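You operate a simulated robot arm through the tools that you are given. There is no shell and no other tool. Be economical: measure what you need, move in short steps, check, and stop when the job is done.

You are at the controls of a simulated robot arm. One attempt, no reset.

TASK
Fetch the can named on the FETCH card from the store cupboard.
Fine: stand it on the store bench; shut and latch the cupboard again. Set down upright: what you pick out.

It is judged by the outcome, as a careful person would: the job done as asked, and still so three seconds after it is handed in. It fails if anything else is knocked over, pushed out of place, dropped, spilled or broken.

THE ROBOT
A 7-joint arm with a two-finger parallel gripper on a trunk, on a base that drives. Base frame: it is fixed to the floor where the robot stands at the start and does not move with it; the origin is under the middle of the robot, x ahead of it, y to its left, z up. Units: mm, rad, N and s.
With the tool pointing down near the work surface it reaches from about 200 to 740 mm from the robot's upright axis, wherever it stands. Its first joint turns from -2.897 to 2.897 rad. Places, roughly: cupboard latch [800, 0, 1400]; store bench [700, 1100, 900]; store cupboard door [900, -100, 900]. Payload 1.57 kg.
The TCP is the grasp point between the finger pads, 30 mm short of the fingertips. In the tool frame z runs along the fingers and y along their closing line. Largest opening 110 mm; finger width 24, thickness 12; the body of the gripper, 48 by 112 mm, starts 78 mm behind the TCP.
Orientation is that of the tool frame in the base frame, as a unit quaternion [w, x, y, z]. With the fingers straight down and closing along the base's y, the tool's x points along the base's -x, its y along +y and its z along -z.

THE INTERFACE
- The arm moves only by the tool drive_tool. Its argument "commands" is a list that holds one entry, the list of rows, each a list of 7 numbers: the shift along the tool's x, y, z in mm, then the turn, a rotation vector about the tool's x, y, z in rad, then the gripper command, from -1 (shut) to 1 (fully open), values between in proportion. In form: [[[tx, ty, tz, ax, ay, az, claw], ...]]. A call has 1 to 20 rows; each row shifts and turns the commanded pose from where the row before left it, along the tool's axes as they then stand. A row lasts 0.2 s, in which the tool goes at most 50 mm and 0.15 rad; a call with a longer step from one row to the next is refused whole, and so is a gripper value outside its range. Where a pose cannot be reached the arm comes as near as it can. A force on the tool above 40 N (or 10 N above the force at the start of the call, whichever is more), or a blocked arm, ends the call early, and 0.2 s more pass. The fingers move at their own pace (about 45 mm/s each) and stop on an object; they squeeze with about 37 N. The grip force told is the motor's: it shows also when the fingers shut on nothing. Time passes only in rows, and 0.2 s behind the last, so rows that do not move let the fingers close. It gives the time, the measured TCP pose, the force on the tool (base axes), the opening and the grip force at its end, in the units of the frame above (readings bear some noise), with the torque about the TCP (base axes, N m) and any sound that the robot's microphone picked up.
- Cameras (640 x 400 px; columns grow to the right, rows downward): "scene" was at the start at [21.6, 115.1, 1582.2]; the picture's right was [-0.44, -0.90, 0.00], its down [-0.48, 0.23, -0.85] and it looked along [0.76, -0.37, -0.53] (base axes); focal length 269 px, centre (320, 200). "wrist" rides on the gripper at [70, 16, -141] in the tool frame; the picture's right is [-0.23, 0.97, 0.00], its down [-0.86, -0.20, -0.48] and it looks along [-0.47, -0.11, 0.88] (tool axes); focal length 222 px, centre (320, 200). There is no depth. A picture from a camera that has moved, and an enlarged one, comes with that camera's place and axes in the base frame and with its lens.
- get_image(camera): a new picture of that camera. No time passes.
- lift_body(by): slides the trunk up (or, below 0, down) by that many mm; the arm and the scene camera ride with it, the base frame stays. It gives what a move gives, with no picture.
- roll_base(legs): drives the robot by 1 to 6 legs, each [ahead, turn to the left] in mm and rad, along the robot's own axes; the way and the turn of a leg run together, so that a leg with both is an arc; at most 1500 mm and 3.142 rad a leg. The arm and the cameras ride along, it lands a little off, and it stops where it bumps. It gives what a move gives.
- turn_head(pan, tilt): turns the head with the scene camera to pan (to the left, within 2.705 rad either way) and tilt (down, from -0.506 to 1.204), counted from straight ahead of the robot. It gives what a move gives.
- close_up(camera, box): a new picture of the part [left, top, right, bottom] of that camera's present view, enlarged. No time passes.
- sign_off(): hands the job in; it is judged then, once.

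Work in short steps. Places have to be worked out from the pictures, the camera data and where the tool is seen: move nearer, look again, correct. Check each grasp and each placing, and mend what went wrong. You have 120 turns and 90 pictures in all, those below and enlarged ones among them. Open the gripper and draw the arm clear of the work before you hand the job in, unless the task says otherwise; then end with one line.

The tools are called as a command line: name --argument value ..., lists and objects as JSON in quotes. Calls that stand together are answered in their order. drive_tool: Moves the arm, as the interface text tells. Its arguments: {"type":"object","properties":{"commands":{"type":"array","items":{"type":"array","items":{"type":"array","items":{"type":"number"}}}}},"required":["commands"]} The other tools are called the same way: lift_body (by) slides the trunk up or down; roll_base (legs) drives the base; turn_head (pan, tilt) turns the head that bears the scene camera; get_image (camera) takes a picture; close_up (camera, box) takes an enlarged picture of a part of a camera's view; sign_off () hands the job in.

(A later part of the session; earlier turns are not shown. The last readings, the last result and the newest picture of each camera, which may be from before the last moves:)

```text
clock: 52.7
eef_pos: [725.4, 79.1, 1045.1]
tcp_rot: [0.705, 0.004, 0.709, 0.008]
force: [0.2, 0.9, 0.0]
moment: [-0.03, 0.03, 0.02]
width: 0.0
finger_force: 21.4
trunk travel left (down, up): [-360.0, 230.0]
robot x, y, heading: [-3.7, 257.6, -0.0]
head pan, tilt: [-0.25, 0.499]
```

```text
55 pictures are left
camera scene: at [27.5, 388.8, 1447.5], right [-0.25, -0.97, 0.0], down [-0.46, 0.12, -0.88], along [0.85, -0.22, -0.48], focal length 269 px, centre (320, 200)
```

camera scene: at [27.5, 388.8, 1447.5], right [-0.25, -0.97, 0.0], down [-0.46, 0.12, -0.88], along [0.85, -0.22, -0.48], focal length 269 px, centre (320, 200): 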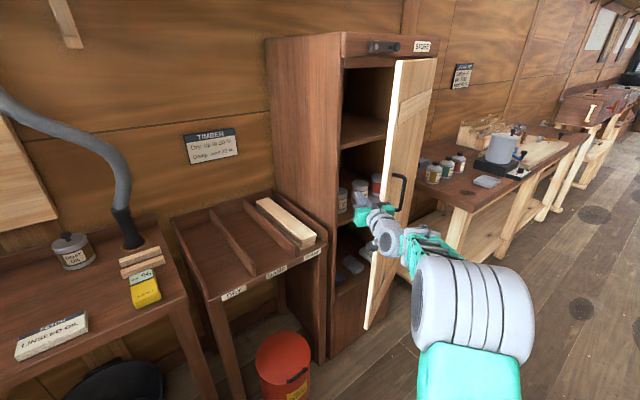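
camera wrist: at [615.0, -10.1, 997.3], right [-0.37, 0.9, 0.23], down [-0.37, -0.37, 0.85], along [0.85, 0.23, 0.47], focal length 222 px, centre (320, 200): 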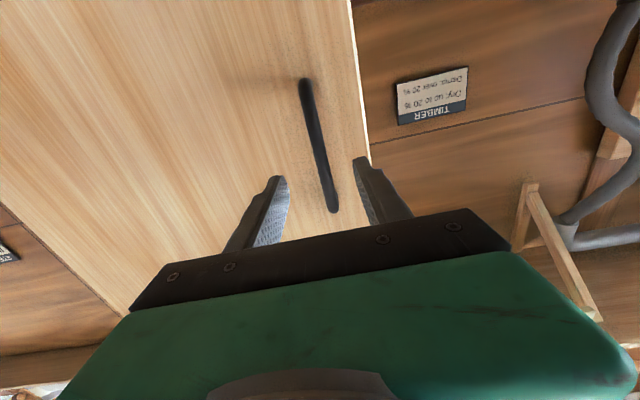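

The fingers are inside the door. I push it open to the right, retreating as the edge swings back.

drive_tool --commands '[[[0, -25, 0, 0, 0, 0, -1], [0, -25, -15, 0, 0, 0, -1], [0, -28, -20, 0, 0, 0, -1], [0, -28, -20, 0, 0, 0, -1], [0, -28, -18, 0, 0, 0, -1], [0, -28, -15, 0, 0, 0, -1]]]'

get_image --camera "scene"

```text
clock: 54.1
eef_pos: [638.2, -85.4, 1042.0]
tcp_rot: [0.705, 0.004, 0.709, 0.008]
force: [-0.1, 1.1, 0.5]
moment: [0.0, -0.02, 0.02]
width: 0.3
finger_force: 21.2
trunk travel left (down, up): [-360.0, 230.0]
robot x, y, heading: [-6.8, 253.1, -0.008]
head pan, tilt: [-0.25, 0.499]
```

```text
54 pictures are left
camera scene: at [27.8, 388.7, 1447.5], right [-0.25, -0.97, 0.0], down [-0.46, 0.12, -0.88], along [0.85, -0.22, -0.48], focal length 269 px, centre (320, 200)
```

scene: 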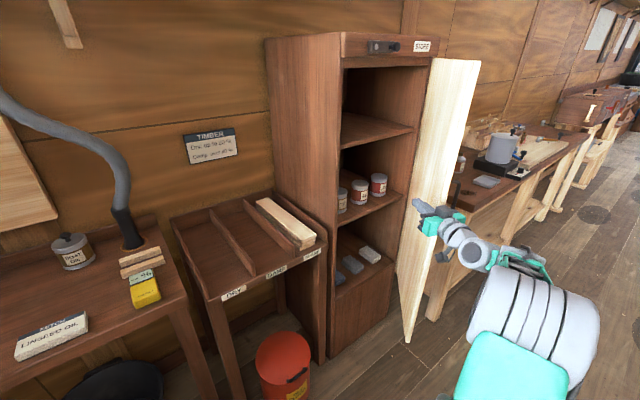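

The door swings freely. A little more opening, then I withdraw and read the cans.

drive_tool --commands '[[[0, -28, -12, 0, 0, 0, -1], [0, -28, -10, 0, 0, 0, -1], [0, -28, -8, 0, 0, 0, -1], [0, -28, -5, 0, 0, 0, -1], [0, 40, 0, 0, 0, 0, 0], [0, 40, 0, 0, 0, 0, 0], [0, 40, 0, 0, 0, 0, 0]]]'

get_image --camera "scene"

close_up --camera "scene" --box '[320, 160, 400, 220]'

```text
clock: 55.7
eef_pos: [603.6, -77.1, 1040.8]
tcp_rot: [0.705, 0.004, 0.709, 0.008]
force: [0.5, -1.0, 0.4]
moment: [-0.01, -0.01, -0.02]
width: 55.3
finger_force: 0.1
trunk travel left (down, up): [-360.0, 230.0]
robot x, y, heading: [-3.0, 260.2, -0.004]
head pan, tilt: [-0.25, 0.499]
```

```text
53 pictures are left
camera scene: at [27.6, 388.6, 1447.5], right [-0.25, -0.97, 0.0], down [-0.46, 0.12, -0.88], along [0.85, -0.22, -0.48], focal length 269 px, centre (320, 200)
```

scene: 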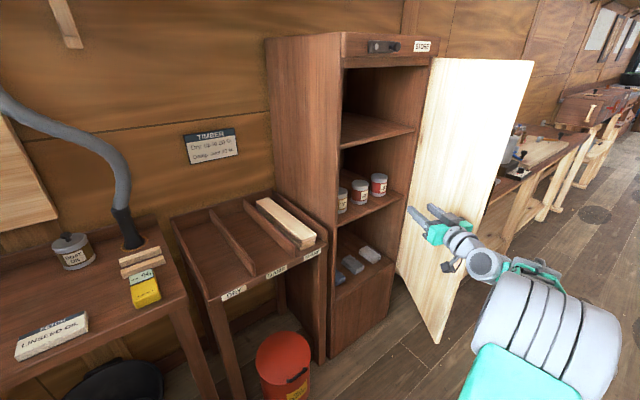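

```text
6.67 times, centred on (360, 190) of scene
camera zoom: at [27.6, 388.6, 1447.5], right [-0.25, -0.97, 0.0], down [-0.46, 0.12, -0.88], along [0.85, -0.22, -0.48], focal length 1792 px, centre (53, 267)
```

zoom: 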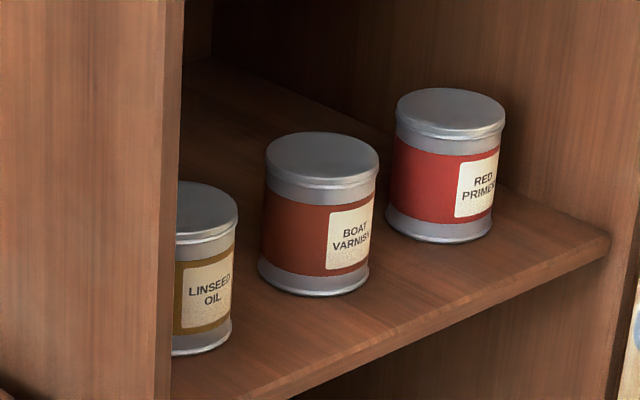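

LINSEED OIL is clearly the left can, near ≈[970,60,900]. It needs about 200 mm more reach, so I retract the arm, then drive the base forward in a slight S-curve.

drive_tool --commands '[[[0, 40, -20, 0, 0, 0, 0], [0, 40, -20, 0, 0, 0, 0], [0, 40, -20, 0, 0, 0, 0], [0, 40, -20, 0, 0, 0, 0], [0, 40, -20, 0, 0, 0, 0]]]'

roll_base --legs '[[100, -0.6], [105, 0.6]]'

turn_head --pan -0.35 --tilt 0.55

get_image --camera "scene"

get_image --camera "wrist"

```text
clock: 56.9
eef_pos: [503.0, 123.1, 1045.2]
tcp_rot: [0.705, 0.004, 0.709, 0.006]
force: [0.7, 0.0, 0.3]
moment: [0.01, -0.03, 0.04]
width: 55.0
finger_force: 0.0
trunk travel left (down, up): [-360.0, 230.0]
robot x, y, heading: [-2.8, 254.7, -0.006]
head pan, tilt: [-0.25, 0.499]
```

```text
clock: 60.6
eef_pos: [696.8, 53.1, 1045.5]
tcp_rot: [0.705, 0.008, 0.709, 0.004]
force: [-0.7, 1.1, -0.4]
moment: [0.0, 0.01, -0.01]
width: 54.7
finger_force: 0.2
trunk travel left (down, up): [-360.0, 230.0]
robot x, y, heading: [193.0, 197.5, -0.019]
head pan, tilt: [-0.25, 0.499]
```

```text
clock: 61.3
eef_pos: [696.6, 53.7, 1045.0]
tcp_rot: [0.706, 0.008, 0.709, 0.003]
force: [-1.0, 0.5, -0.3]
moment: [0.04, 0.01, 0.02]
width: 55.1
finger_force: 0.1
trunk travel left (down, up): [-360.0, 230.0]
robot x, y, heading: [191.0, 193.3, -0.014]
head pan, tilt: [-0.351, 0.55]
```

```text
51 pictures are left
camera scene: at [219.5, 317.0, 1443.0], right [-0.36, -0.93, 0.0], down [-0.49, 0.19, -0.85], along [0.8, -0.3, -0.52], focal length 269 px, centre (320, 200)
```

scene: 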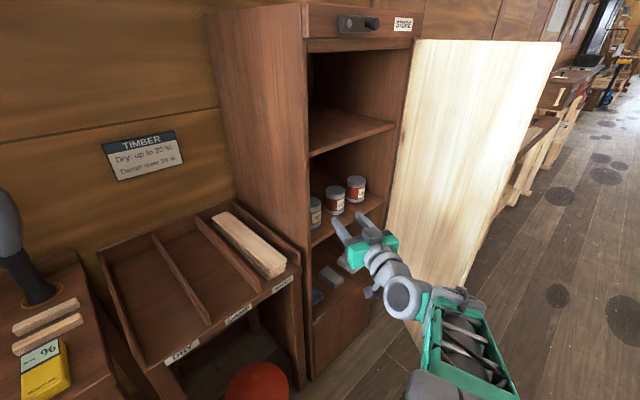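

```text
50 pictures are left
camera wrist: at [555.2, 70.5, 976.2], right [0.01, 0.97, 0.24], down [-0.48, -0.21, 0.85], along [0.88, -0.12, 0.46], focal length 222 px, centre (320, 200)
```

wrist: 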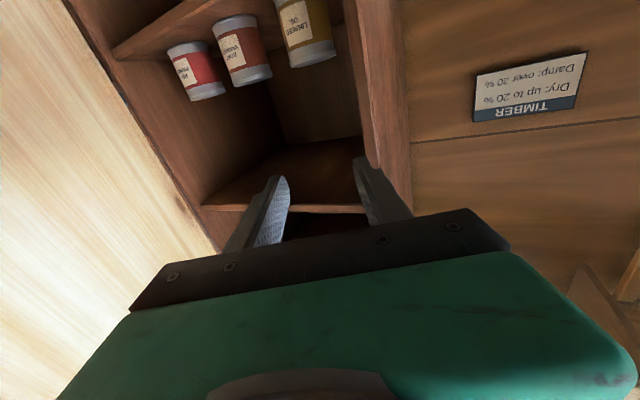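

Both cameras see the cans. I enlarge to triangulate.

close_up --camera "wrist" --box '[150, 0, 390, 150]'

close_up --camera "scene" --box '[295, 165, 385, 255]'

```text
2.67 times, centred on (270, 75) of wrist
camera zoom: at [555.2, 70.5, 976.2], right [0.01, 0.97, 0.24], down [-0.48, -0.21, 0.85], along [0.88, -0.12, 0.46], focal length 592 px, centre (453, 533)
```

zoom: 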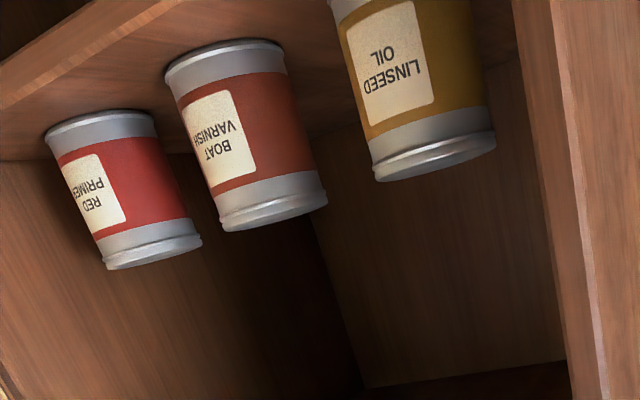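

```text
4.44 times, centred on (340, 210) of scene
camera zoom: at [219.5, 317.0, 1443.0], right [-0.36, -0.93, 0.0], down [-0.49, 0.19, -0.85], along [0.8, -0.3, -0.52], focal length 1195 px, centre (231, 156)
```

zoom: 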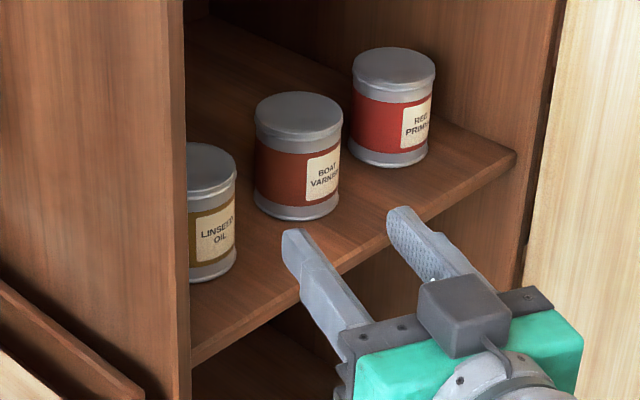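

LINSEED can: axis ≈[980,65], z from 853 to 948, Ø≈74, with about 50–60 mm free on each side. I set yaw 0.39, open to 100 mm and go to a pre-grasp 180 mm short, then check.

drive_tool --commands '[[[0, 0, 0, -0.135, 0, 0, 0.82], [0, 0, 0, -0.135, 0, 0, 0.82], [0, 0, 0, -0.135, 0, 0, 0.82], [0, -32, 0, 0, 0, 0, 0.82], [0, -32, 0, 0, 0, 0, 0.82], [0, -32, 0, 0, 0, 0, 0.82], [45, 0, 0, 0, 0, 0, 0.82], [45, 0, 0, 0, 0, 0, 0.82], [45, 0, 0, 0, 0, 0, 0.82], [0, 0, 43, 0, 0, 0, 0.82], [0, 0, 43, 0, 0, 0, 0.82], [0, 0, 0, 0, 0, 0, 0.82]]]'

get_image --camera "wrist"

get_image --camera "scene"

```text
clock: 63.9
eef_pos: [800.9, 46.2, 1063.1]
tcp_rot: [0.693, -0.134, 0.694, 0.146]
force: [0.5, -0.3, -0.5]
moment: [0.01, 0.02, 0.03]
width: 100.1
finger_force: 0.2
out of reach, approached as far as the arm can: row 3, 4, 5, 6, 7, 8, 9
trunk travel left (down, up): [-360.0, 230.0]
robot x, y, heading: [190.9, 189.7, -0.022]
head pan, tilt: [-0.351, 0.55]
```

```text
47 pictures are left
camera wrist: at [664.0, 7.7, 993.3], right [-0.38, 0.89, 0.24], down [-0.36, -0.38, 0.85], along [0.85, 0.23, 0.47], focal length 222 px, centre (320, 200)
```

wrist: 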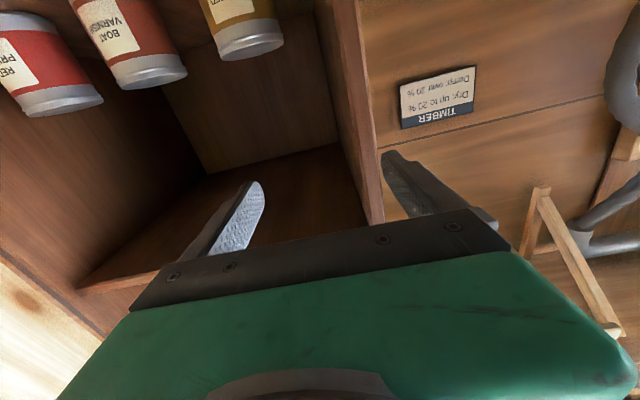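

```text
46 pictures are left
camera scene: at [219.7, 317.0, 1442.9], right [-0.36, -0.93, 0.0], down [-0.49, 0.19, -0.85], along [0.8, -0.31, -0.52], focal length 269 px, centre (320, 200)
```

scene: 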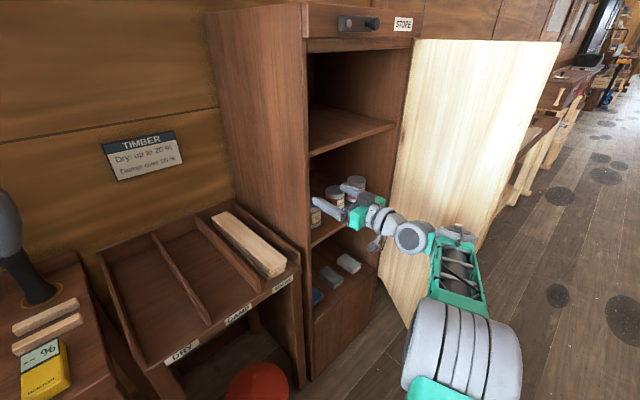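

At this relative yaw the wrist is at its limit. I retract, straighten the tool, and reposition the base to about [186,6] with heading 0.2 so the tool points nearly straight ahead of the robot.

drive_tool --commands '[[[0, 0, -40, 0, 0, 0, 0], [0, 0, -40, 0, 0, 0, 0], [0, 0, -40, 0.13, 0, 0, 0], [0, 0, -40, 0.13, 0, 0, 0], [0, 0, -40, 0.13, 0, 0, 0], [0, 20, -30, 0, 0, 0, 0], [0, 20, -30, 0, 0, 0, 0]]]'

```text
clock: 65.5
eef_pos: [597.4, -5.2, 1063.9]
tcp_rot: [0.706, 0.003, 0.709, 0.009]
force: [-0.1, -0.2, 0.7]
moment: [0.02, 0.02, 0.02]
width: 54.9
finger_force: 0.0
out of reach, approached as far as the arm can: row 6, 7
trunk travel left (down, up): [-360.0, 230.0]
robot x, y, heading: [192.4, 196.3, -0.015]
head pan, tilt: [-0.351, 0.55]
```

The tool is retracted. Now I reposition the base.

roll_base --legs '[[0, 0.71], [-374, 0], [0, -0.5], [287, 0]]'

get_image --camera "scene"

```text
clock: 72.7
eef_pos: [629.4, -93.1, 1064.7]
tcp_rot: [0.7, -0.076, 0.704, 0.087]
force: [-0.1, 0.4, 0.4]
moment: [0.02, -0.02, 0.0]
width: 54.7
finger_force: 0.1
trunk travel left (down, up): [-360.0, 230.0]
robot x, y, heading: [186.6, 9.5, 0.203]
head pan, tilt: [-0.351, 0.55]
```

```text
45 pictures are left
camera scene: at [189.2, 138.0, 1442.9], right [-0.14, -0.99, 0.0], down [-0.52, 0.08, -0.85], along [0.84, -0.12, -0.52], focal length 269 px, centre (320, 200)
```

scene: 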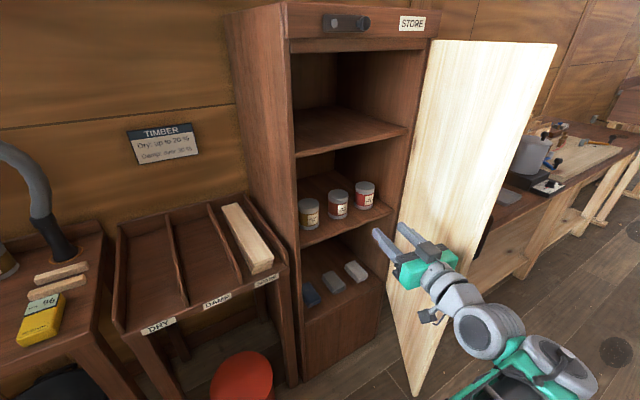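

Good placement, and the three cans are in full view. I turn to yaw 0.39, go down and forward to the pre-grasp.

drive_tool --commands '[[[0, 13, 0, -0.08, 0, 0, 0.82], [0, 0, 0, -0.08, 0, 0, 0.82], [40, 0, 0, 0, 0, 0, 0.82], [40, 0, 0, 0, 0, 0, 0.82], [40, 0, 0, 0, 0, 0, 0.82], [35, 0, 0, 0, 0, 0, 0.82], [0, 0, 40, 0, 0, 0, 0.82], [0, 0, 40, 0, 0, 0, 0.82], [0, 0, 40, 0, 0, 0, 0.82], [0, 0, 40, 0, 0, 0, 0.82], [0, 0, 40, 0, 0, 0, 0.82]]]'

get_image --camera "wrist"

close_up --camera "scene" --box '[280, 165, 440, 285]'

```text
clock: 75.1
eef_pos: [856.5, 22.8, 914.2]
tcp_rot: [0.692, -0.13, 0.696, 0.142]
force: [0.5, 0.4, 0.4]
moment: [-0.01, 0.01, 0.04]
width: 100.3
finger_force: 0.0
out of reach, approached as far as the arm can: row 1, 2, 4, 5, 6
trunk travel left (down, up): [-360.0, 230.0]
robot x, y, heading: [192.0, 14.9, 0.206]
head pan, tilt: [-0.351, 0.55]
```

```text
44 pictures are left
camera wrist: at [718.9, -16.1, 843.7], right [-0.37, 0.9, 0.24], down [-0.36, -0.38, 0.85], along [0.86, 0.23, 0.46], focal length 222 px, centre (320, 200)
```

wrist: 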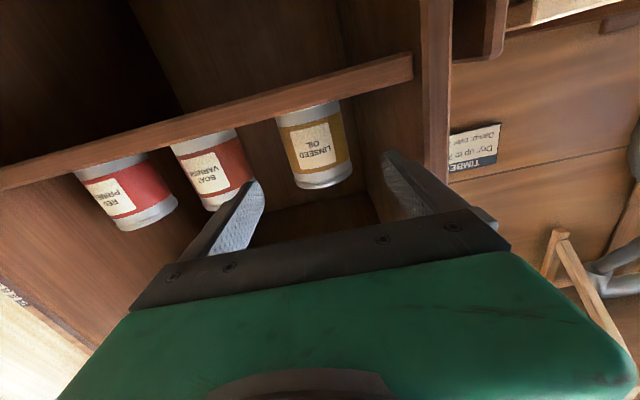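

```text
3.33 times, centred on (360, 225) of scene
camera zoom: at [189.2, 138.0, 1442.9], right [-0.14, -0.99, 0.0], down [-0.52, 0.08, -0.85], along [0.84, -0.12, -0.52], focal length 896 px, centre (187, 117)
```

zoom: 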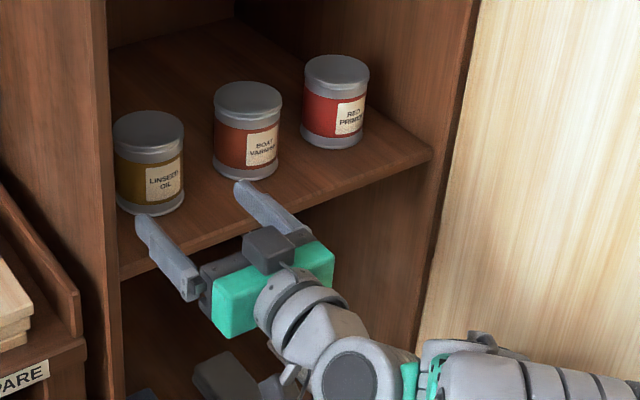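

The can axis re-measured at ≈[975,66]; the tool needs 5 mm right and 126 mm ahead. I advance in two stages.

drive_tool --commands '[[[0, -5, 0, 0, 0, 0, 0.82], [0, 0, 20, 0, 0, 0, 0.82], [0, 0, 20, 0, 0, 0, 0.82], [0, 0, 20, 0, 0, 0, 0.82], [0, 0, 0, 0, 0, 0, 0.82]]]'

close_up --camera "wrist" --box '[160, 60, 480, 260]'

close_up --camera "scene" --box '[280, 165, 440, 285]'

```text
clock: 76.3
eef_pos: [914.3, 39.2, 912.6]
tcp_rot: [0.692, -0.131, 0.695, 0.143]
force: [-1.1, 0.2, 0.2]
moment: [-0.01, -0.01, 0.02]
width: 100.2
finger_force: 0.0
trunk travel left (down, up): [-360.0, 230.0]
robot x, y, heading: [192.0, 11.2, 0.211]
head pan, tilt: [-0.351, 0.55]
```

```text
2.00 times, centred on (320, 160) of wrist
camera zoom: at [776.5, 1.0, 842.7], right [-0.37, 0.9, 0.24], down [-0.36, -0.38, 0.85], along [0.86, 0.23, 0.46], focal length 444 px, centre (320, 280)
```

zoom: 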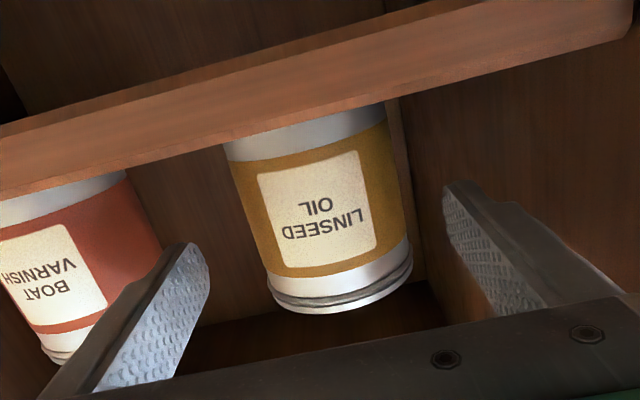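

```text
3.33 times, centred on (360, 225) of scene
camera zoom: at [189.6, 138.0, 1442.9], right [-0.14, -0.99, 0.0], down [-0.52, 0.08, -0.85], along [0.84, -0.12, -0.52], focal length 896 px, centre (187, 117)
```

zoom: 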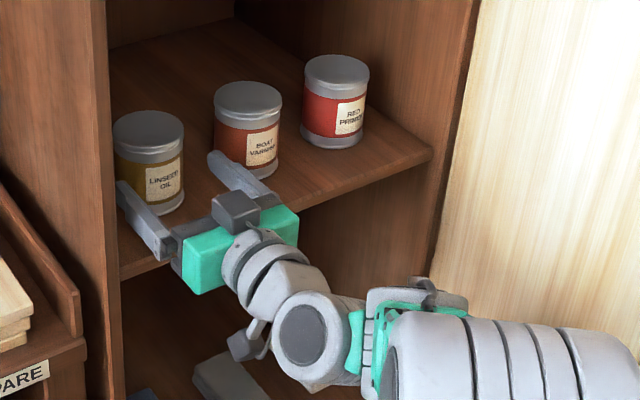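

Well centred. I advance 62 mm and close gently.

drive_tool --commands '[[[0, 0, 16, 0, 0, 0, 0.82], [0, 0, 16, 0, 0, 0, 0.82], [0, 0, 16, 0, 0, 0, 0.82], [0, 0, 12, 0, 0, 0, 0.82], [0, 0, 0, 0, 0, 0, 0.82]]]'

close_up --camera "scene" --box '[280, 165, 440, 285]'

```text
clock: 77.5
eef_pos: [969.4, 62.2, 912.2]
tcp_rot: [0.692, -0.131, 0.695, 0.141]
force: [-1.2, 0.2, -1.0]
moment: [-0.01, 0.02, -0.01]
width: 99.8
finger_force: 0.1
trunk travel left (down, up): [-360.0, 230.0]
robot x, y, heading: [190.5, 11.1, 0.205]
head pan, tilt: [-0.351, 0.55]
```

```text
3.33 times, centred on (360, 225) of scene
camera zoom: at [189.5, 138.0, 1442.9], right [-0.14, -0.99, 0.0], down [-0.52, 0.08, -0.85], along [0.84, -0.12, -0.52], focal length 896 px, centre (187, 117)
```

zoom: 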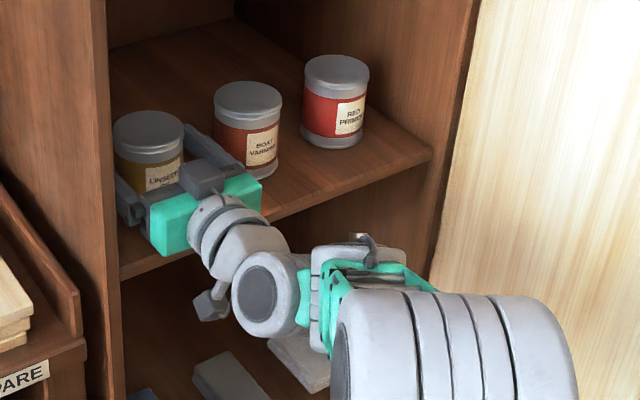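

The fingers surround the can. I close.

drive_tool --commands '[[[0, 0, 0, 0, 0, 0, 0.4], [0, 0, 0, 0, 0, 0, 0.2], [0, 0, 0, 0, 0, 0, -1], [0, 0, 0, 0, 0, 0, -1], [0, 0, 0, 0, 0, 0, -1]]]'

```text
clock: 78.7
eef_pos: [969.0, 61.7, 912.9]
tcp_rot: [0.692, -0.132, 0.695, 0.142]
force: [0.1, -0.3, -0.1]
moment: [-0.05, -0.03, 0.01]
width: 71.3
finger_force: 36.9
trunk travel left (down, up): [-360.0, 230.0]
robot x, y, heading: [190.6, 13.4, 0.207]
head pan, tilt: [-0.351, 0.55]
```

Gripped at 71 mm. I lift 25 mm.

drive_tool --commands '[[[-8, 0, 0, 0, 0, 0, -1], [-8, 0, 0, 0, 0, 0, -1], [-9, 0, 0, 0, 0, 0, -1]]]'

close_up --camera "scene" --box '[280, 165, 440, 285]'

```text
clock: 79.5
eef_pos: [968.8, 62.4, 935.5]
tcp_rot: [0.692, -0.131, 0.696, 0.143]
force: [0.1, -0.8, -4.1]
moment: [0.01, 0.01, 0.0]
width: 70.9
finger_force: 37.3
trunk travel left (down, up): [-360.0, 230.0]
robot x, y, heading: [190.5, 13.3, 0.206]
head pan, tilt: [-0.351, 0.55]
```

```text
3.33 times, centred on (360, 225) of scene
camera zoom: at [189.9, 138.0, 1442.9], right [-0.14, -0.99, 0.0], down [-0.52, 0.08, -0.85], along [0.84, -0.12, -0.52], focal length 896 px, centre (187, 117)
```

zoom: 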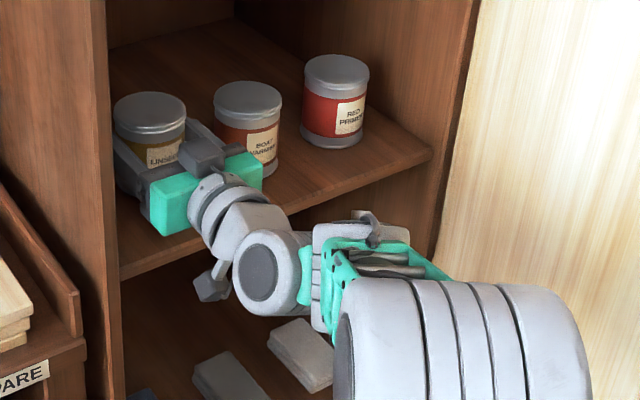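

The can is lifted cleanly. I withdraw straight out.

drive_tool --commands '[[[0, 0, -25, 0, 0, 0, -1], [0, 0, -30, 0, 0, 0, -1], [0, 0, -30, 0, 0, 0, -1], [0, 0, -30, 0, 0, 0, -1], [0, 0, -30, 0, 0, 0, -1], [0, 0, -30, 0, 0, 0, -1], [0, 0, -30, 0, 0, 0, -1], [0, 0, -30, 0, 0, 0, -1], [0, 0, -30, 0, 0, 0, -1], [0, 0, 0, 0, 0, 0, -1]]]'

get_image --camera "scene"

```text
clock: 81.7
eef_pos: [723.5, -37.2, 937.0]
tcp_rot: [0.692, -0.131, 0.695, 0.143]
force: [0.3, -0.1, -3.7]
moment: [-0.01, 0.04, -0.02]
width: 71.1
finger_force: 37.4
trunk travel left (down, up): [-360.0, 230.0]
robot x, y, heading: [190.3, 13.3, 0.204]
head pan, tilt: [-0.351, 0.55]
```

```text
38 pictures are left
camera scene: at [189.5, 137.9, 1442.9], right [-0.14, -0.99, 0.0], down [-0.52, 0.08, -0.85], along [0.84, -0.12, -0.52], focal length 269 px, centre (320, 200)
```

scene: 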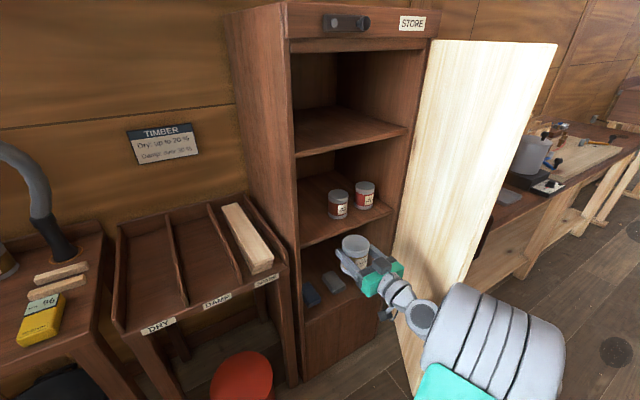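

The can is out. I bring it closer to the robot, straighten the tool, and raise the trunk for the drive to the store bench.

drive_tool --commands '[[[0, 0, -30, 0.1, 0, 0, -1], [0, 0, -30, 0.1, 0, 0, -1], [0, 0, -20, 0, 0, 0, -1], [0, 0, -20, 0, 0, 0, -1], [0, 0, 0, 0, 0, 0, -1]]]'

lift_body --by 110

roll_base --legs '[[-250, 0], [0, 1.652]]'

```text
clock: 82.9
eef_pos: [627.3, -65.2, 937.4]
tcp_rot: [0.702, -0.062, 0.706, 0.072]
force: [0.3, 0.0, -3.1]
moment: [0.0, -0.02, -0.05]
width: 71.2
finger_force: 36.9
trunk travel left (down, up): [-360.0, 230.0]
robot x, y, heading: [188.4, 11.5, 0.206]
head pan, tilt: [-0.351, 0.55]
```

```text
clock: 84.4
eef_pos: [628.4, -65.6, 1047.6]
tcp_rot: [0.701, -0.062, 0.706, 0.073]
force: [0.7, -0.4, -3.2]
moment: [0.0, 0.01, -0.01]
width: 71.1
finger_force: 37.1
trunk travel left (down, up): [-470.0, 120.0]
robot x, y, heading: [193.7, 8.5, 0.21]
head pan, tilt: [-0.351, 0.55]
```

```text
clock: 90.2
eef_pos: [-14.1, 405.5, 1047.8]
tcp_rot: [0.419, -0.563, 0.431, 0.567]
force: [0.5, -0.4, -4.3]
moment: [-0.04, 0.04, -0.02]
width: 71.1
finger_force: 38.1
trunk travel left (down, up): [-470.0, 120.0]
robot x, y, heading: [-55.5, -37.4, 1.863]
head pan, tilt: [-0.351, 0.55]
```

Facing left along the shop, with the can steady in the grip. I look ahead before driving.

turn_head --pan -0.3 --tilt 0.55

get_image --camera "scene"

```text
clock: 90.8
eef_pos: [-14.6, 404.4, 1048.0]
tcp_rot: [0.42, -0.563, 0.431, 0.567]
force: [0.0, 0.3, -3.6]
moment: [-0.01, 0.0, 0.02]
width: 71.1
finger_force: 37.2
trunk travel left (down, up): [-470.0, 120.0]
robot x, y, heading: [-55.1, -37.9, 1.861]
head pan, tilt: [-0.3, 0.55]
```

```text
37 pictures are left
camera scene: at [-181.8, -51.2, 1552.9], right [1.0, -0.01, 0.0], down [0.0, -0.52, -0.85], along [0.0, 0.85, -0.52], focal length 269 px, centre (320, 200)
```

scene: 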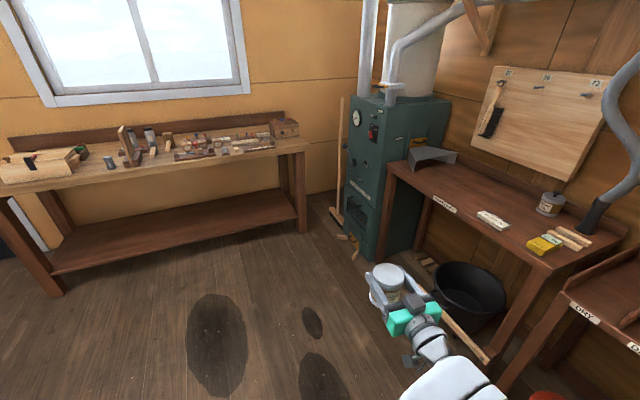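

The way is clear. I drive to the bench and arc round to face it.

roll_base --legs '[[792, 0], [300, -1.47]]'

turn_head --pan -0.2 --tilt 0.6

get_image --camera "scene"

get_image --camera "wrist"

```text
clock: 98.7
eef_pos: [267.7, 987.2, 1047.9]
tcp_rot: [0.69, -0.136, 0.696, 0.146]
force: [0.2, 0.5, -3.8]
moment: [0.0, -0.02, 0.01]
width: 71.2
finger_force: 37.2
trunk travel left (down, up): [-470.0, 120.0]
robot x, y, heading: [-181.6, 970.3, 0.419]
head pan, tilt: [-0.3, 0.55]
cut short: leg 2
```

```text
clock: 99.3
eef_pos: [267.5, 985.8, 1047.2]
tcp_rot: [0.69, -0.136, 0.696, 0.146]
force: [-0.3, 0.3, -3.9]
moment: [0.0, 0.01, 0.0]
width: 71.2
finger_force: 37.3
trunk travel left (down, up): [-470.0, 120.0]
robot x, y, heading: [-175.4, 968.8, 0.421]
head pan, tilt: [-0.201, 0.6]
```

```text
36 pictures are left
camera scene: at [-207.4, 1106.6, 1548.4], right [0.22, -0.98, 0.0], down [-0.55, -0.12, -0.83], along [0.81, 0.18, -0.56], focal length 269 px, centre (320, 200)
```

scene: 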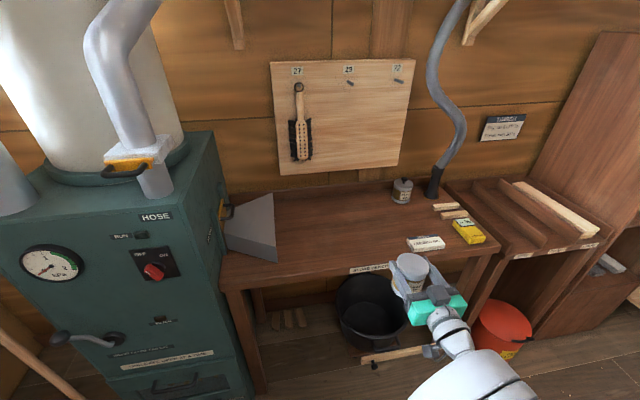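

```text
35 pictures are left
camera wrist: at [130.6, 946.0, 978.3], right [-0.38, 0.89, 0.24], down [-0.35, -0.38, 0.85], along [0.86, 0.24, 0.46], focal length 222 px, centre (320, 200)
```

wrist: 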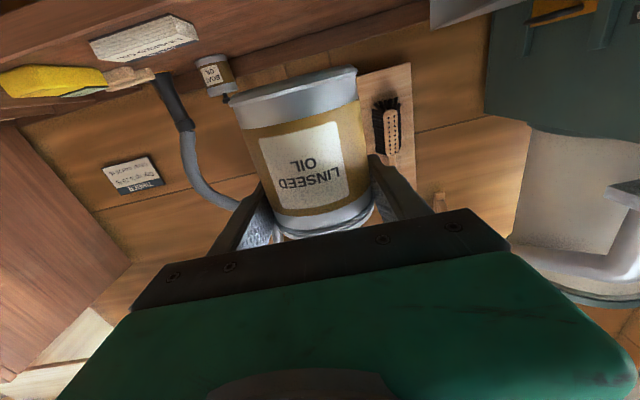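

The can is held upright in front of the bench. Bench top triangulates to z≈860–870, the front edge at roughly n≈795, with a free area left of the FETCH card. I move over the free front strip toward [498,1156] at safe height.

drive_tool --commands '[[[0, 33, 0, 0, 0, 0, -1], [0, 33, 0, 0, 0, 0, -1], [0, 0, 40, 0, 0, 0, -1], [0, 0, 40, 0, 0, 0, -1], [0, 0, 40, 0, 0, 0, -1], [0, 0, 40, 0, 0, 0, -1], [0, 0, 40, 0, 0, 0, -1], [0, 0, 40, 0, 0, 0, -1], [0, 0, 38, 0, 0, 0, -1], [0, 0, 0, 0, 0, 0, -1]]]'

get_image --camera "scene"

get_image --camera "wrist"

```text
clock: 100.2
eef_pos: [283.8, 986.4, 1050.0]
tcp_rot: [0.702, -0.075, 0.704, 0.074]
force: [-0.2, -0.8, -5.1]
moment: [0.01, 0.0, 0.0]
width: 70.8
finger_force: 37.0
trunk travel left (down, up): [-470.0, 120.0]
robot x, y, heading: [-177.3, 970.9, 0.417]
head pan, tilt: [-0.201, 0.6]
stopped in row 4: the arm was blocked; the commanded pose is now the measured one
```

```text
34 pictures are left
camera scene: at [-208.0, 1108.0, 1548.3], right [0.22, -0.98, 0.0], down [-0.55, -0.12, -0.83], along [0.81, 0.18, -0.56], focal length 269 px, centre (320, 200)
```

scene: 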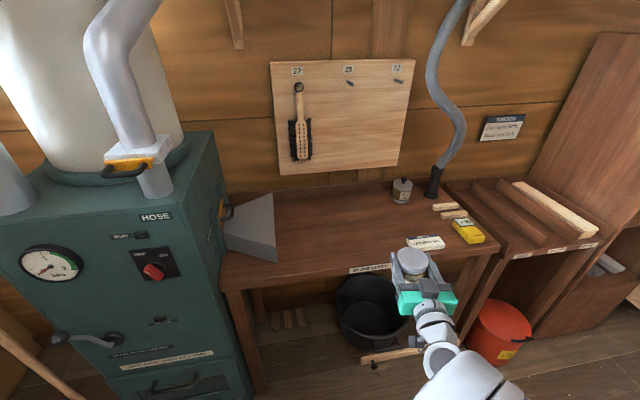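

```text
33 pictures are left
camera wrist: at [141.7, 972.0, 981.4], right [-0.2, 0.95, 0.23], down [-0.42, -0.29, 0.86], along [0.88, 0.08, 0.46], focal length 222 px, centre (320, 200)
```

wrist: 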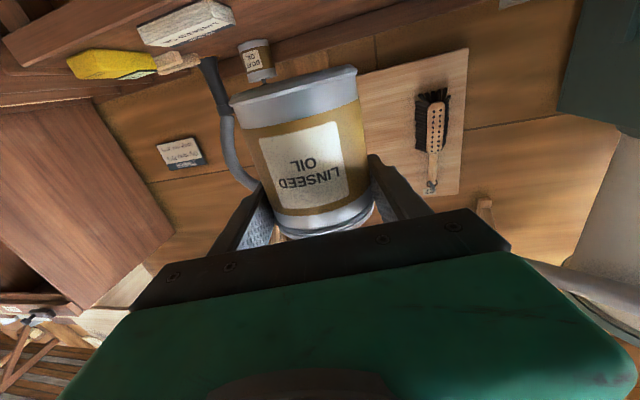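

The retracted posture limits sideways motion, so I extend forward first, then shift.

drive_tool --commands '[[[0, 0, 20, 0, 0, 0, -1], [0, 0, 30, 0, 0, 0, -1], [0, 0, 30, 0, 0, 0, -1], [0, 0, 30, 0, 0, 0, -1], [0, 0, 30, -0.05, 0, 0, -1], [0, 0, 0, -0.05, 0, 0, -1], [0, 0, 0, -0.05, 0, 0, -1], [0, 0, 0, -0.04, 0, 0, -1]]]'

```text
clock: 102.0
eef_pos: [420.9, 1017.0, 1050.2]
tcp_rot: [0.692, -0.143, 0.693, 0.142]
force: [0.6, 0.0, -3.2]
moment: [0.01, 0.03, 0.01]
width: 71.3
finger_force: 36.8
trunk travel left (down, up): [-470.0, 120.0]
robot x, y, heading: [-174.9, 973.5, 0.417]
head pan, tilt: [-0.201, 0.6]
```

Fine now. Continue to the target: 90 mm left and 120 mm forward.

drive_tool --commands '[[[0, 0, 30, 0, 0, 0, -1], [0, 20, 20, 0, 0, 0, -1], [0, 20, 20, 0, 0, 0, -1], [0, 20, 20, 0, 0, 0, -1], [0, 20, 20, 0, 0, 0, -1], [0, 10, 10, 0, 0, 0, -1], [0, 0, 0, 0, 0, 0, -1]]]'

get_image --camera "scene"

get_image --camera "wrist"

```text
clock: 103.6
eef_pos: [495.2, 1147.9, 1051.6]
tcp_rot: [0.692, -0.142, 0.694, 0.142]
force: [1.1, -0.4, -3.5]
moment: [-0.05, 0.03, -0.01]
width: 71.3
finger_force: 37.1
trunk travel left (down, up): [-470.0, 120.0]
robot x, y, heading: [-177.4, 969.8, 0.417]
head pan, tilt: [-0.201, 0.6]
```

```text
32 pictures are left
camera scene: at [-206.9, 1106.8, 1548.4], right [0.22, -0.98, 0.0], down [-0.55, -0.12, -0.82], along [0.81, 0.18, -0.57], focal length 269 px, centre (320, 200)
```

scene: 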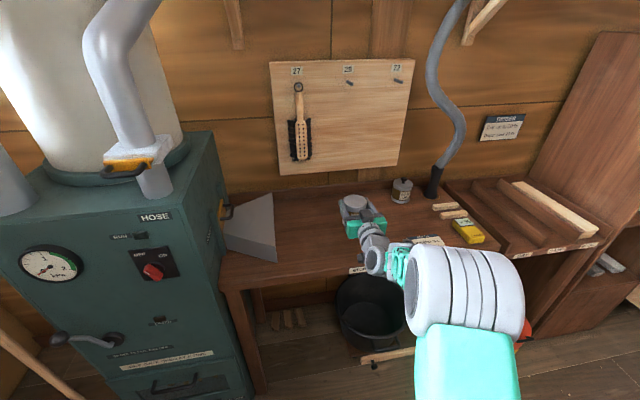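

```text
31 pictures are left
camera wrist: at [358.4, 1106.3, 982.1], right [-0.38, 0.9, 0.23], down [-0.36, -0.37, 0.86], along [0.85, 0.25, 0.46], focal length 222 px, centre (320, 200)
```

wrist: 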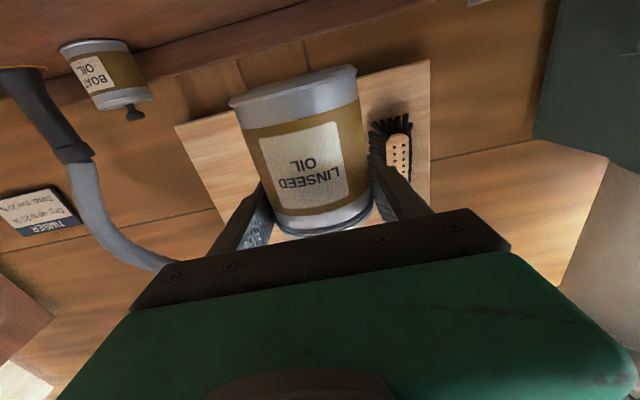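

Position is over the free front area. I back 10 mm (wrist camera clearance) and lower 105 mm, then check from the side.

drive_tool --commands '[[[0, 0, -10, 0, 0, 0, -1], [30, 0, 0, 0, 0, 0, -1], [30, 0, 0, 0, 0, 0, -1], [25, 0, 0, 0, 0, 0, -1], [20, 0, 0, 0, 0, 0, -1], [0, 0, 0, 0, 0, 0, -1]]]'

close_up --camera "scene" --box '[280, 170, 480, 295]'

get_image --camera "wrist"

```text
clock: 105.0
eef_pos: [487.0, 1143.5, 946.0]
tcp_rot: [0.691, -0.142, 0.694, 0.141]
force: [-1.1, -0.4, -4.4]
moment: [-0.04, 0.01, -0.01]
width: 71.1
finger_force: 37.7
trunk travel left (down, up): [-470.0, 120.0]
robot x, y, heading: [-174.8, 971.0, 0.416]
head pan, tilt: [-0.201, 0.6]
```

```text
3.20 times, centred on (380, 232) of scene
camera zoom: at [-206.8, 1106.8, 1548.4], right [0.22, -0.98, 0.0], down [-0.55, -0.12, -0.82], along [0.81, 0.18, -0.57], focal length 860 px, centre (128, 96)
```

zoom: 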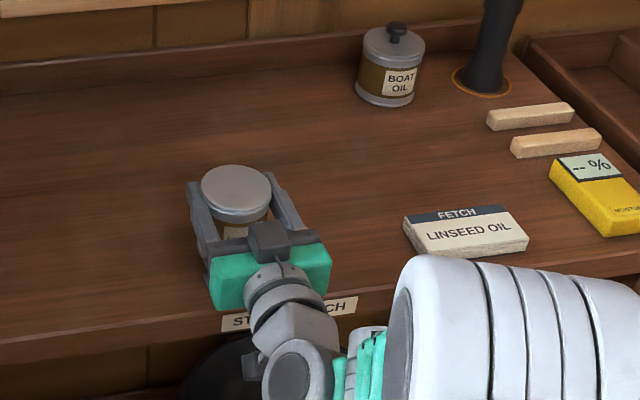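

```text
29 pictures are left
camera wrist: at [350.3, 1102.1, 876.0], right [-0.38, 0.9, 0.23], down [-0.36, -0.37, 0.86], along [0.85, 0.25, 0.46], focal length 222 px, centre (320, 200)
```

wrist: 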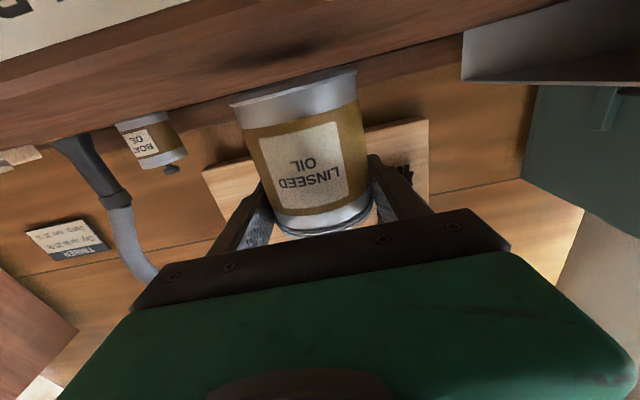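

Lowering in small steps, watching the force.

drive_tool --commands '[[[5, 0, 0, 0, 0, 0, -1], [5, 0, 0, 0, 0, 0, -1], [5, 0, 0, 0, 0, 0, -1], [5, 0, 0, 0, 0, 0, -1]]]'

close_up --camera "wrist" --box '[180, 20, 420, 170]'

```text
clock: 106.0
eef_pos: [489.2, 1143.5, 932.3]
tcp_rot: [0.696, -0.141, 0.69, 0.141]
force: [-0.2, 2.5, 19.9]
moment: [0.49, 0.51, 0.03]
width: 70.9
finger_force: 37.4
trunk travel left (down, up): [-470.0, 120.0]
robot x, y, heading: [-179.1, 972.0, 0.419]
head pan, tilt: [-0.201, 0.6]
```

```text
2.67 times, centred on (300, 95) of wrist
camera zoom: at [351.9, 1102.6, 860.9], right [-0.38, 0.9, 0.23], down [-0.37, -0.37, 0.85], along [0.85, 0.24, 0.47], focal length 592 px, centre (373, 480)
```

zoom: 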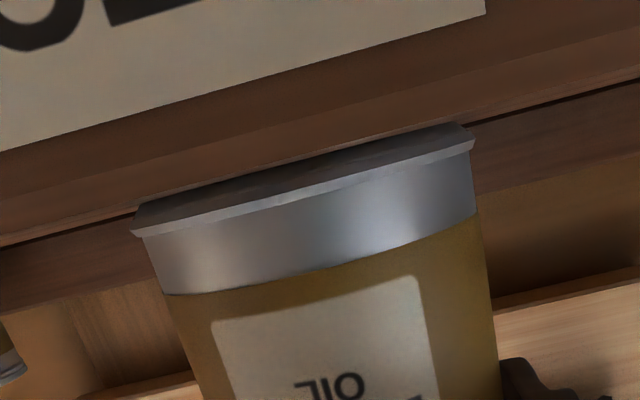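

Contact: +24 N upward at TCP z≈932. I relieve the press by about 5 mm of command, check force, then release.

drive_tool --commands '[[[-2.5, 0, 0, 0, 0, 0, -1], [-2, 0, 0, 0, 0, 0, -1], [0, 0, 0, 0, 0, 0, -1]]]'

```text
clock: 106.8
eef_pos: [486.3, 1143.7, 932.2]
tcp_rot: [0.693, -0.142, 0.693, 0.14]
force: [7.1, 4.1, 15.6]
moment: [0.75, -0.4, -0.18]
width: 71.0
finger_force: 37.0
trunk travel left (down, up): [-470.0, 120.0]
robot x, y, heading: [-175.2, 969.3, 0.413]
head pan, tilt: [-0.201, 0.6]
```

drive_tool --commands '[[[-1.5, 0, 0, 0, 0, 0, -1], [-1.5, 0, 0, 0, 0, 0, -1], [0, 0, 0, 0, 0, 0, -1]]]'

```text
clock: 107.6
eef_pos: [485.3, 1143.2, 930.2]
tcp_rot: [0.69, -0.142, 0.696, 0.141]
force: [-0.5, -0.8, 1.0]
moment: [-0.22, -0.15, -0.05]
width: 70.9
finger_force: 37.4
trunk travel left (down, up): [-470.0, 120.0]
robot x, y, heading: [-177.1, 971.8, 0.42]
head pan, tilt: [-0.201, 0.6]
```

Contact is light now (+1 N) and the can upright. I open the fingers slowly and look.

drive_tool --commands '[[[0, 0, 0, 0, 0, 0, 0.4], [0, 0, 0, 0, 0, 0, 0.5], [0, 0, 0, 0, 0, 0, 0.6], [0, 0, 0, 0, 0, 0, 0.7], [0, 0, 0, 0, 0, 0, 0.8]]]'

close_up --camera "scene" --box '[280, 170, 480, 295]'

get_image --camera "wrist"

```text
clock: 108.8
eef_pos: [485.6, 1143.5, 934.4]
tcp_rot: [0.692, -0.142, 0.694, 0.141]
force: [-0.3, -0.5, 0.8]
moment: [0.0, 0.01, -0.03]
width: 99.1
finger_force: 0.0
trunk travel left (down, up): [-470.0, 120.0]
robot x, y, heading: [-176.6, 970.5, 0.411]
head pan, tilt: [-0.201, 0.6]
```

```text
3.20 times, centred on (380, 232) of scene
camera zoom: at [-207.3, 1106.7, 1548.4], right [0.22, -0.98, 0.0], down [-0.55, -0.12, -0.83], along [0.81, 0.18, -0.56], focal length 860 px, centre (128, 96)
```

zoom: 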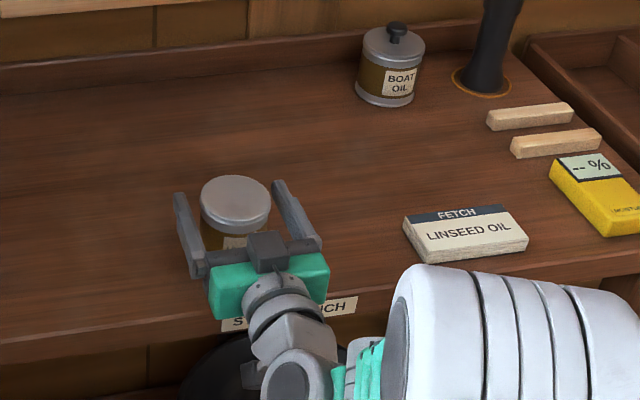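

```text
26 pictures are left
camera wrist: at [349.5, 1102.0, 864.1], right [-0.38, 0.9, 0.23], down [-0.36, -0.37, 0.86], along [0.85, 0.25, 0.46], focal length 222 px, centre (320, 200)
```

wrist: 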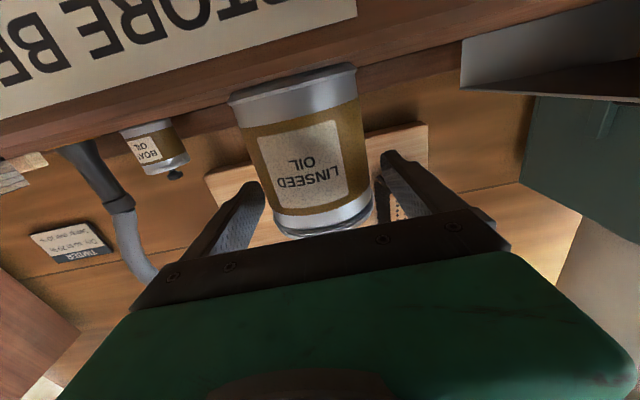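

The can stands free. I withdraw straight back, with no lift until clear.

drive_tool --commands '[[[0, 0, -20, 0, 0, 0, 0.82], [0, 0, -30, 0, 0, 0, 0.82], [0, 0, -40, 0, 0, 0, 0.82], [0, 0, -40, 0, 0, 0, 0.82], [-40, 0, -20, 0, 0, 0, 0.5], [-40, 0, -20, 0, 0, 0, 0]]]'

get_image --camera "scene"

```text
clock: 110.2
eef_pos: [331.6, 1074.9, 1013.5]
tcp_rot: [0.692, -0.143, 0.693, 0.143]
force: [0.3, -0.2, 0.2]
moment: [0.01, 0.01, -0.01]
width: 54.6
finger_force: 0.1
trunk travel left (down, up): [-470.0, 120.0]
robot x, y, heading: [-173.9, 969.2, 0.415]
head pan, tilt: [-0.201, 0.6]
```

```text
25 pictures are left
camera scene: at [-207.6, 1106.9, 1548.3], right [0.22, -0.98, 0.0], down [-0.55, -0.12, -0.83], along [0.81, 0.18, -0.56], focal length 269 px, centre (320, 200)
```

scene: 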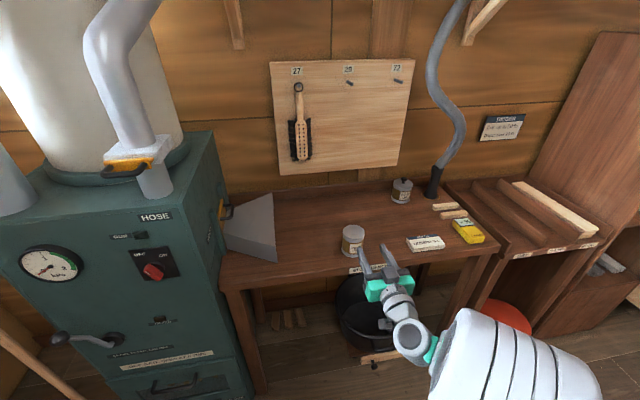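

The LINSEED OIL can stands upright on the bench. Now back to the cupboard: I drive to about [-60,0], heading 0, keeping the arm clear of the door.

roll_base --legs '[[-150, 0], [0, -1.717], [943, 0], [0, 1.302]]'

turn_head --pan -0.25 --tilt 0.5

get_image --camera "scene"

```text
clock: 123.5
eef_pos: [470.2, -112.1, 1012.4]
tcp_rot: [0.706, -0.001, 0.709, 0.0]
force: [-0.5, -0.1, -0.3]
moment: [0.01, 0.04, -0.01]
width: 54.8
finger_force: 0.1
trunk travel left (down, up): [-470.0, 120.0]
robot x, y, heading: [-39.8, -14.8, 0.014]
head pan, tilt: [-0.201, 0.6]
```

```text
clock: 124.2
eef_pos: [470.0, -113.7, 1011.4]
tcp_rot: [0.706, 0.001, 0.708, -0.001]
force: [-0.6, -0.9, 0.2]
moment: [-0.01, 0.02, 0.0]
width: 55.0
finger_force: 0.0
trunk travel left (down, up): [-470.0, 120.0]
robot x, y, heading: [-37.2, -9.9, 0.009]
head pan, tilt: [-0.25, 0.499]
```

```text
24 pictures are left
camera scene: at [-11.3, 121.6, 1557.5], right [-0.23, -0.97, 0.0], down [-0.47, 0.11, -0.88], along [0.85, -0.2, -0.48], focal length 269 px, centre (320, 200)
```

scene: 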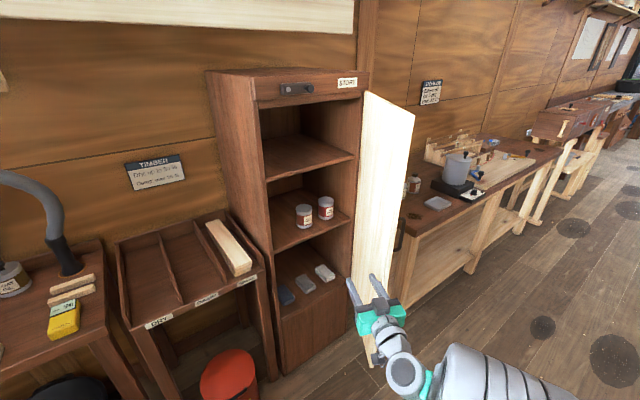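

The door's free edge is at ≈[575,-250] (about 61° open). I close the fingers and move around to the outer side: right to y≈-400, then forward.

drive_tool --commands '[[[-30, -35, 0, 0, 0, 0, -1], [-30, -35, 0, 0, 0, 0, -1], [0, -45, 0, 0, 0, 0, -1], [0, -45, 0, 0, 0, 0, -1], [0, -45, 0, 0, 0, 0, -1], [0, -45, 0, 0, 0, 0, -1], [0, -40, 0, 0, 0, 0, -1], [0, 0, 40, 0, 0, 0, -1], [0, 0, 40, 0, 0, 0, -1], [0, 0, 40, 0, 0, 0, -1], [0, 0, 20, 0, 0, 0, -1]]]'

get_image --camera "scene"

```text
clock: 126.5
eef_pos: [609.7, -402.2, 1072.8]
tcp_rot: [0.706, -0.001, 0.708, 0.001]
force: [-0.2, -0.6, -0.7]
moment: [-0.04, 0.0, -0.01]
width: 0.1
finger_force: 21.3
trunk travel left (down, up): [-470.0, 120.0]
robot x, y, heading: [-39.6, -6.7, 0.014]
head pan, tilt: [-0.25, 0.499]
```

```text
23 pictures are left
camera scene: at [-11.0, 121.5, 1557.5], right [-0.23, -0.97, 0.0], down [-0.47, 0.11, -0.88], along [0.85, -0.2, -0.48], focal length 269 px, centre (320, 200)
```

scene: 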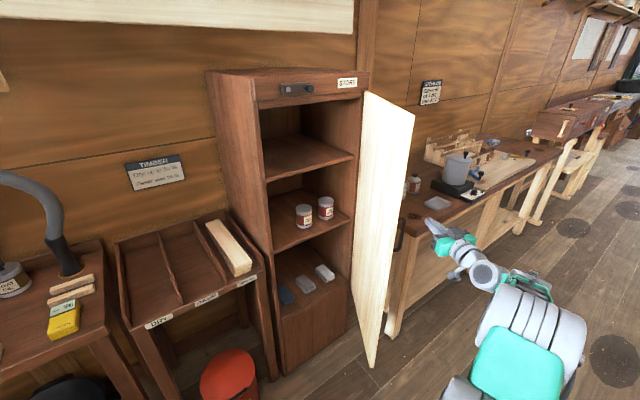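

Now I sweep left along the handle's arc, pushing on the handle to close the door.

drive_tool --commands '[[[0, 40, -3, 0, 0, 0, -1], [0, 30, 0, 0, 0, 0, -1], [0, 25, 0, 0, 0, 0, -1], [0, 30, 5, 0, 0, 0, -1], [0, 30, 5, 0, 0, 0, -1], [0, 30, 6, 0, 0, 0, -1], [0, 30, 7, 0, 0, 0, -1], [0, 30, 9, 0, 0, 0, -1]]]'

get_image --camera "scene"

```text
clock: 128.3
eef_pos: [638.9, -155.4, 1073.1]
tcp_rot: [0.707, 0.0, 0.708, 0.0]
force: [0.0, 0.8, -0.1]
moment: [-0.01, -0.01, 0.02]
width: 0.0
finger_force: 21.1
trunk travel left (down, up): [-470.0, 120.0]
robot x, y, heading: [-37.7, -10.5, 0.016]
head pan, tilt: [-0.25, 0.499]
```

```text
22 pictures are left
camera scene: at [-11.4, 121.8, 1557.5], right [-0.23, -0.97, 0.0], down [-0.47, 0.11, -0.88], along [0.85, -0.2, -0.48], focal length 269 px, centre (320, 200)
```

scene: 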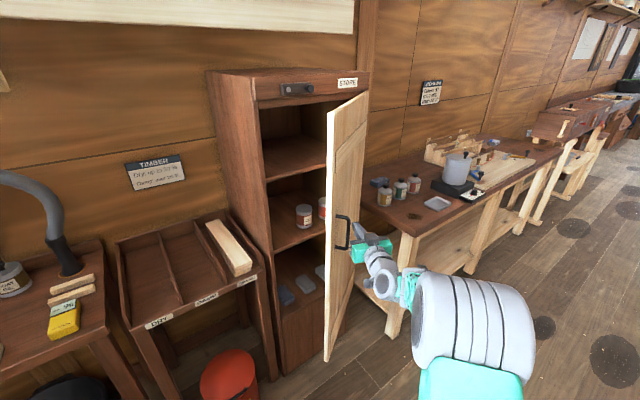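

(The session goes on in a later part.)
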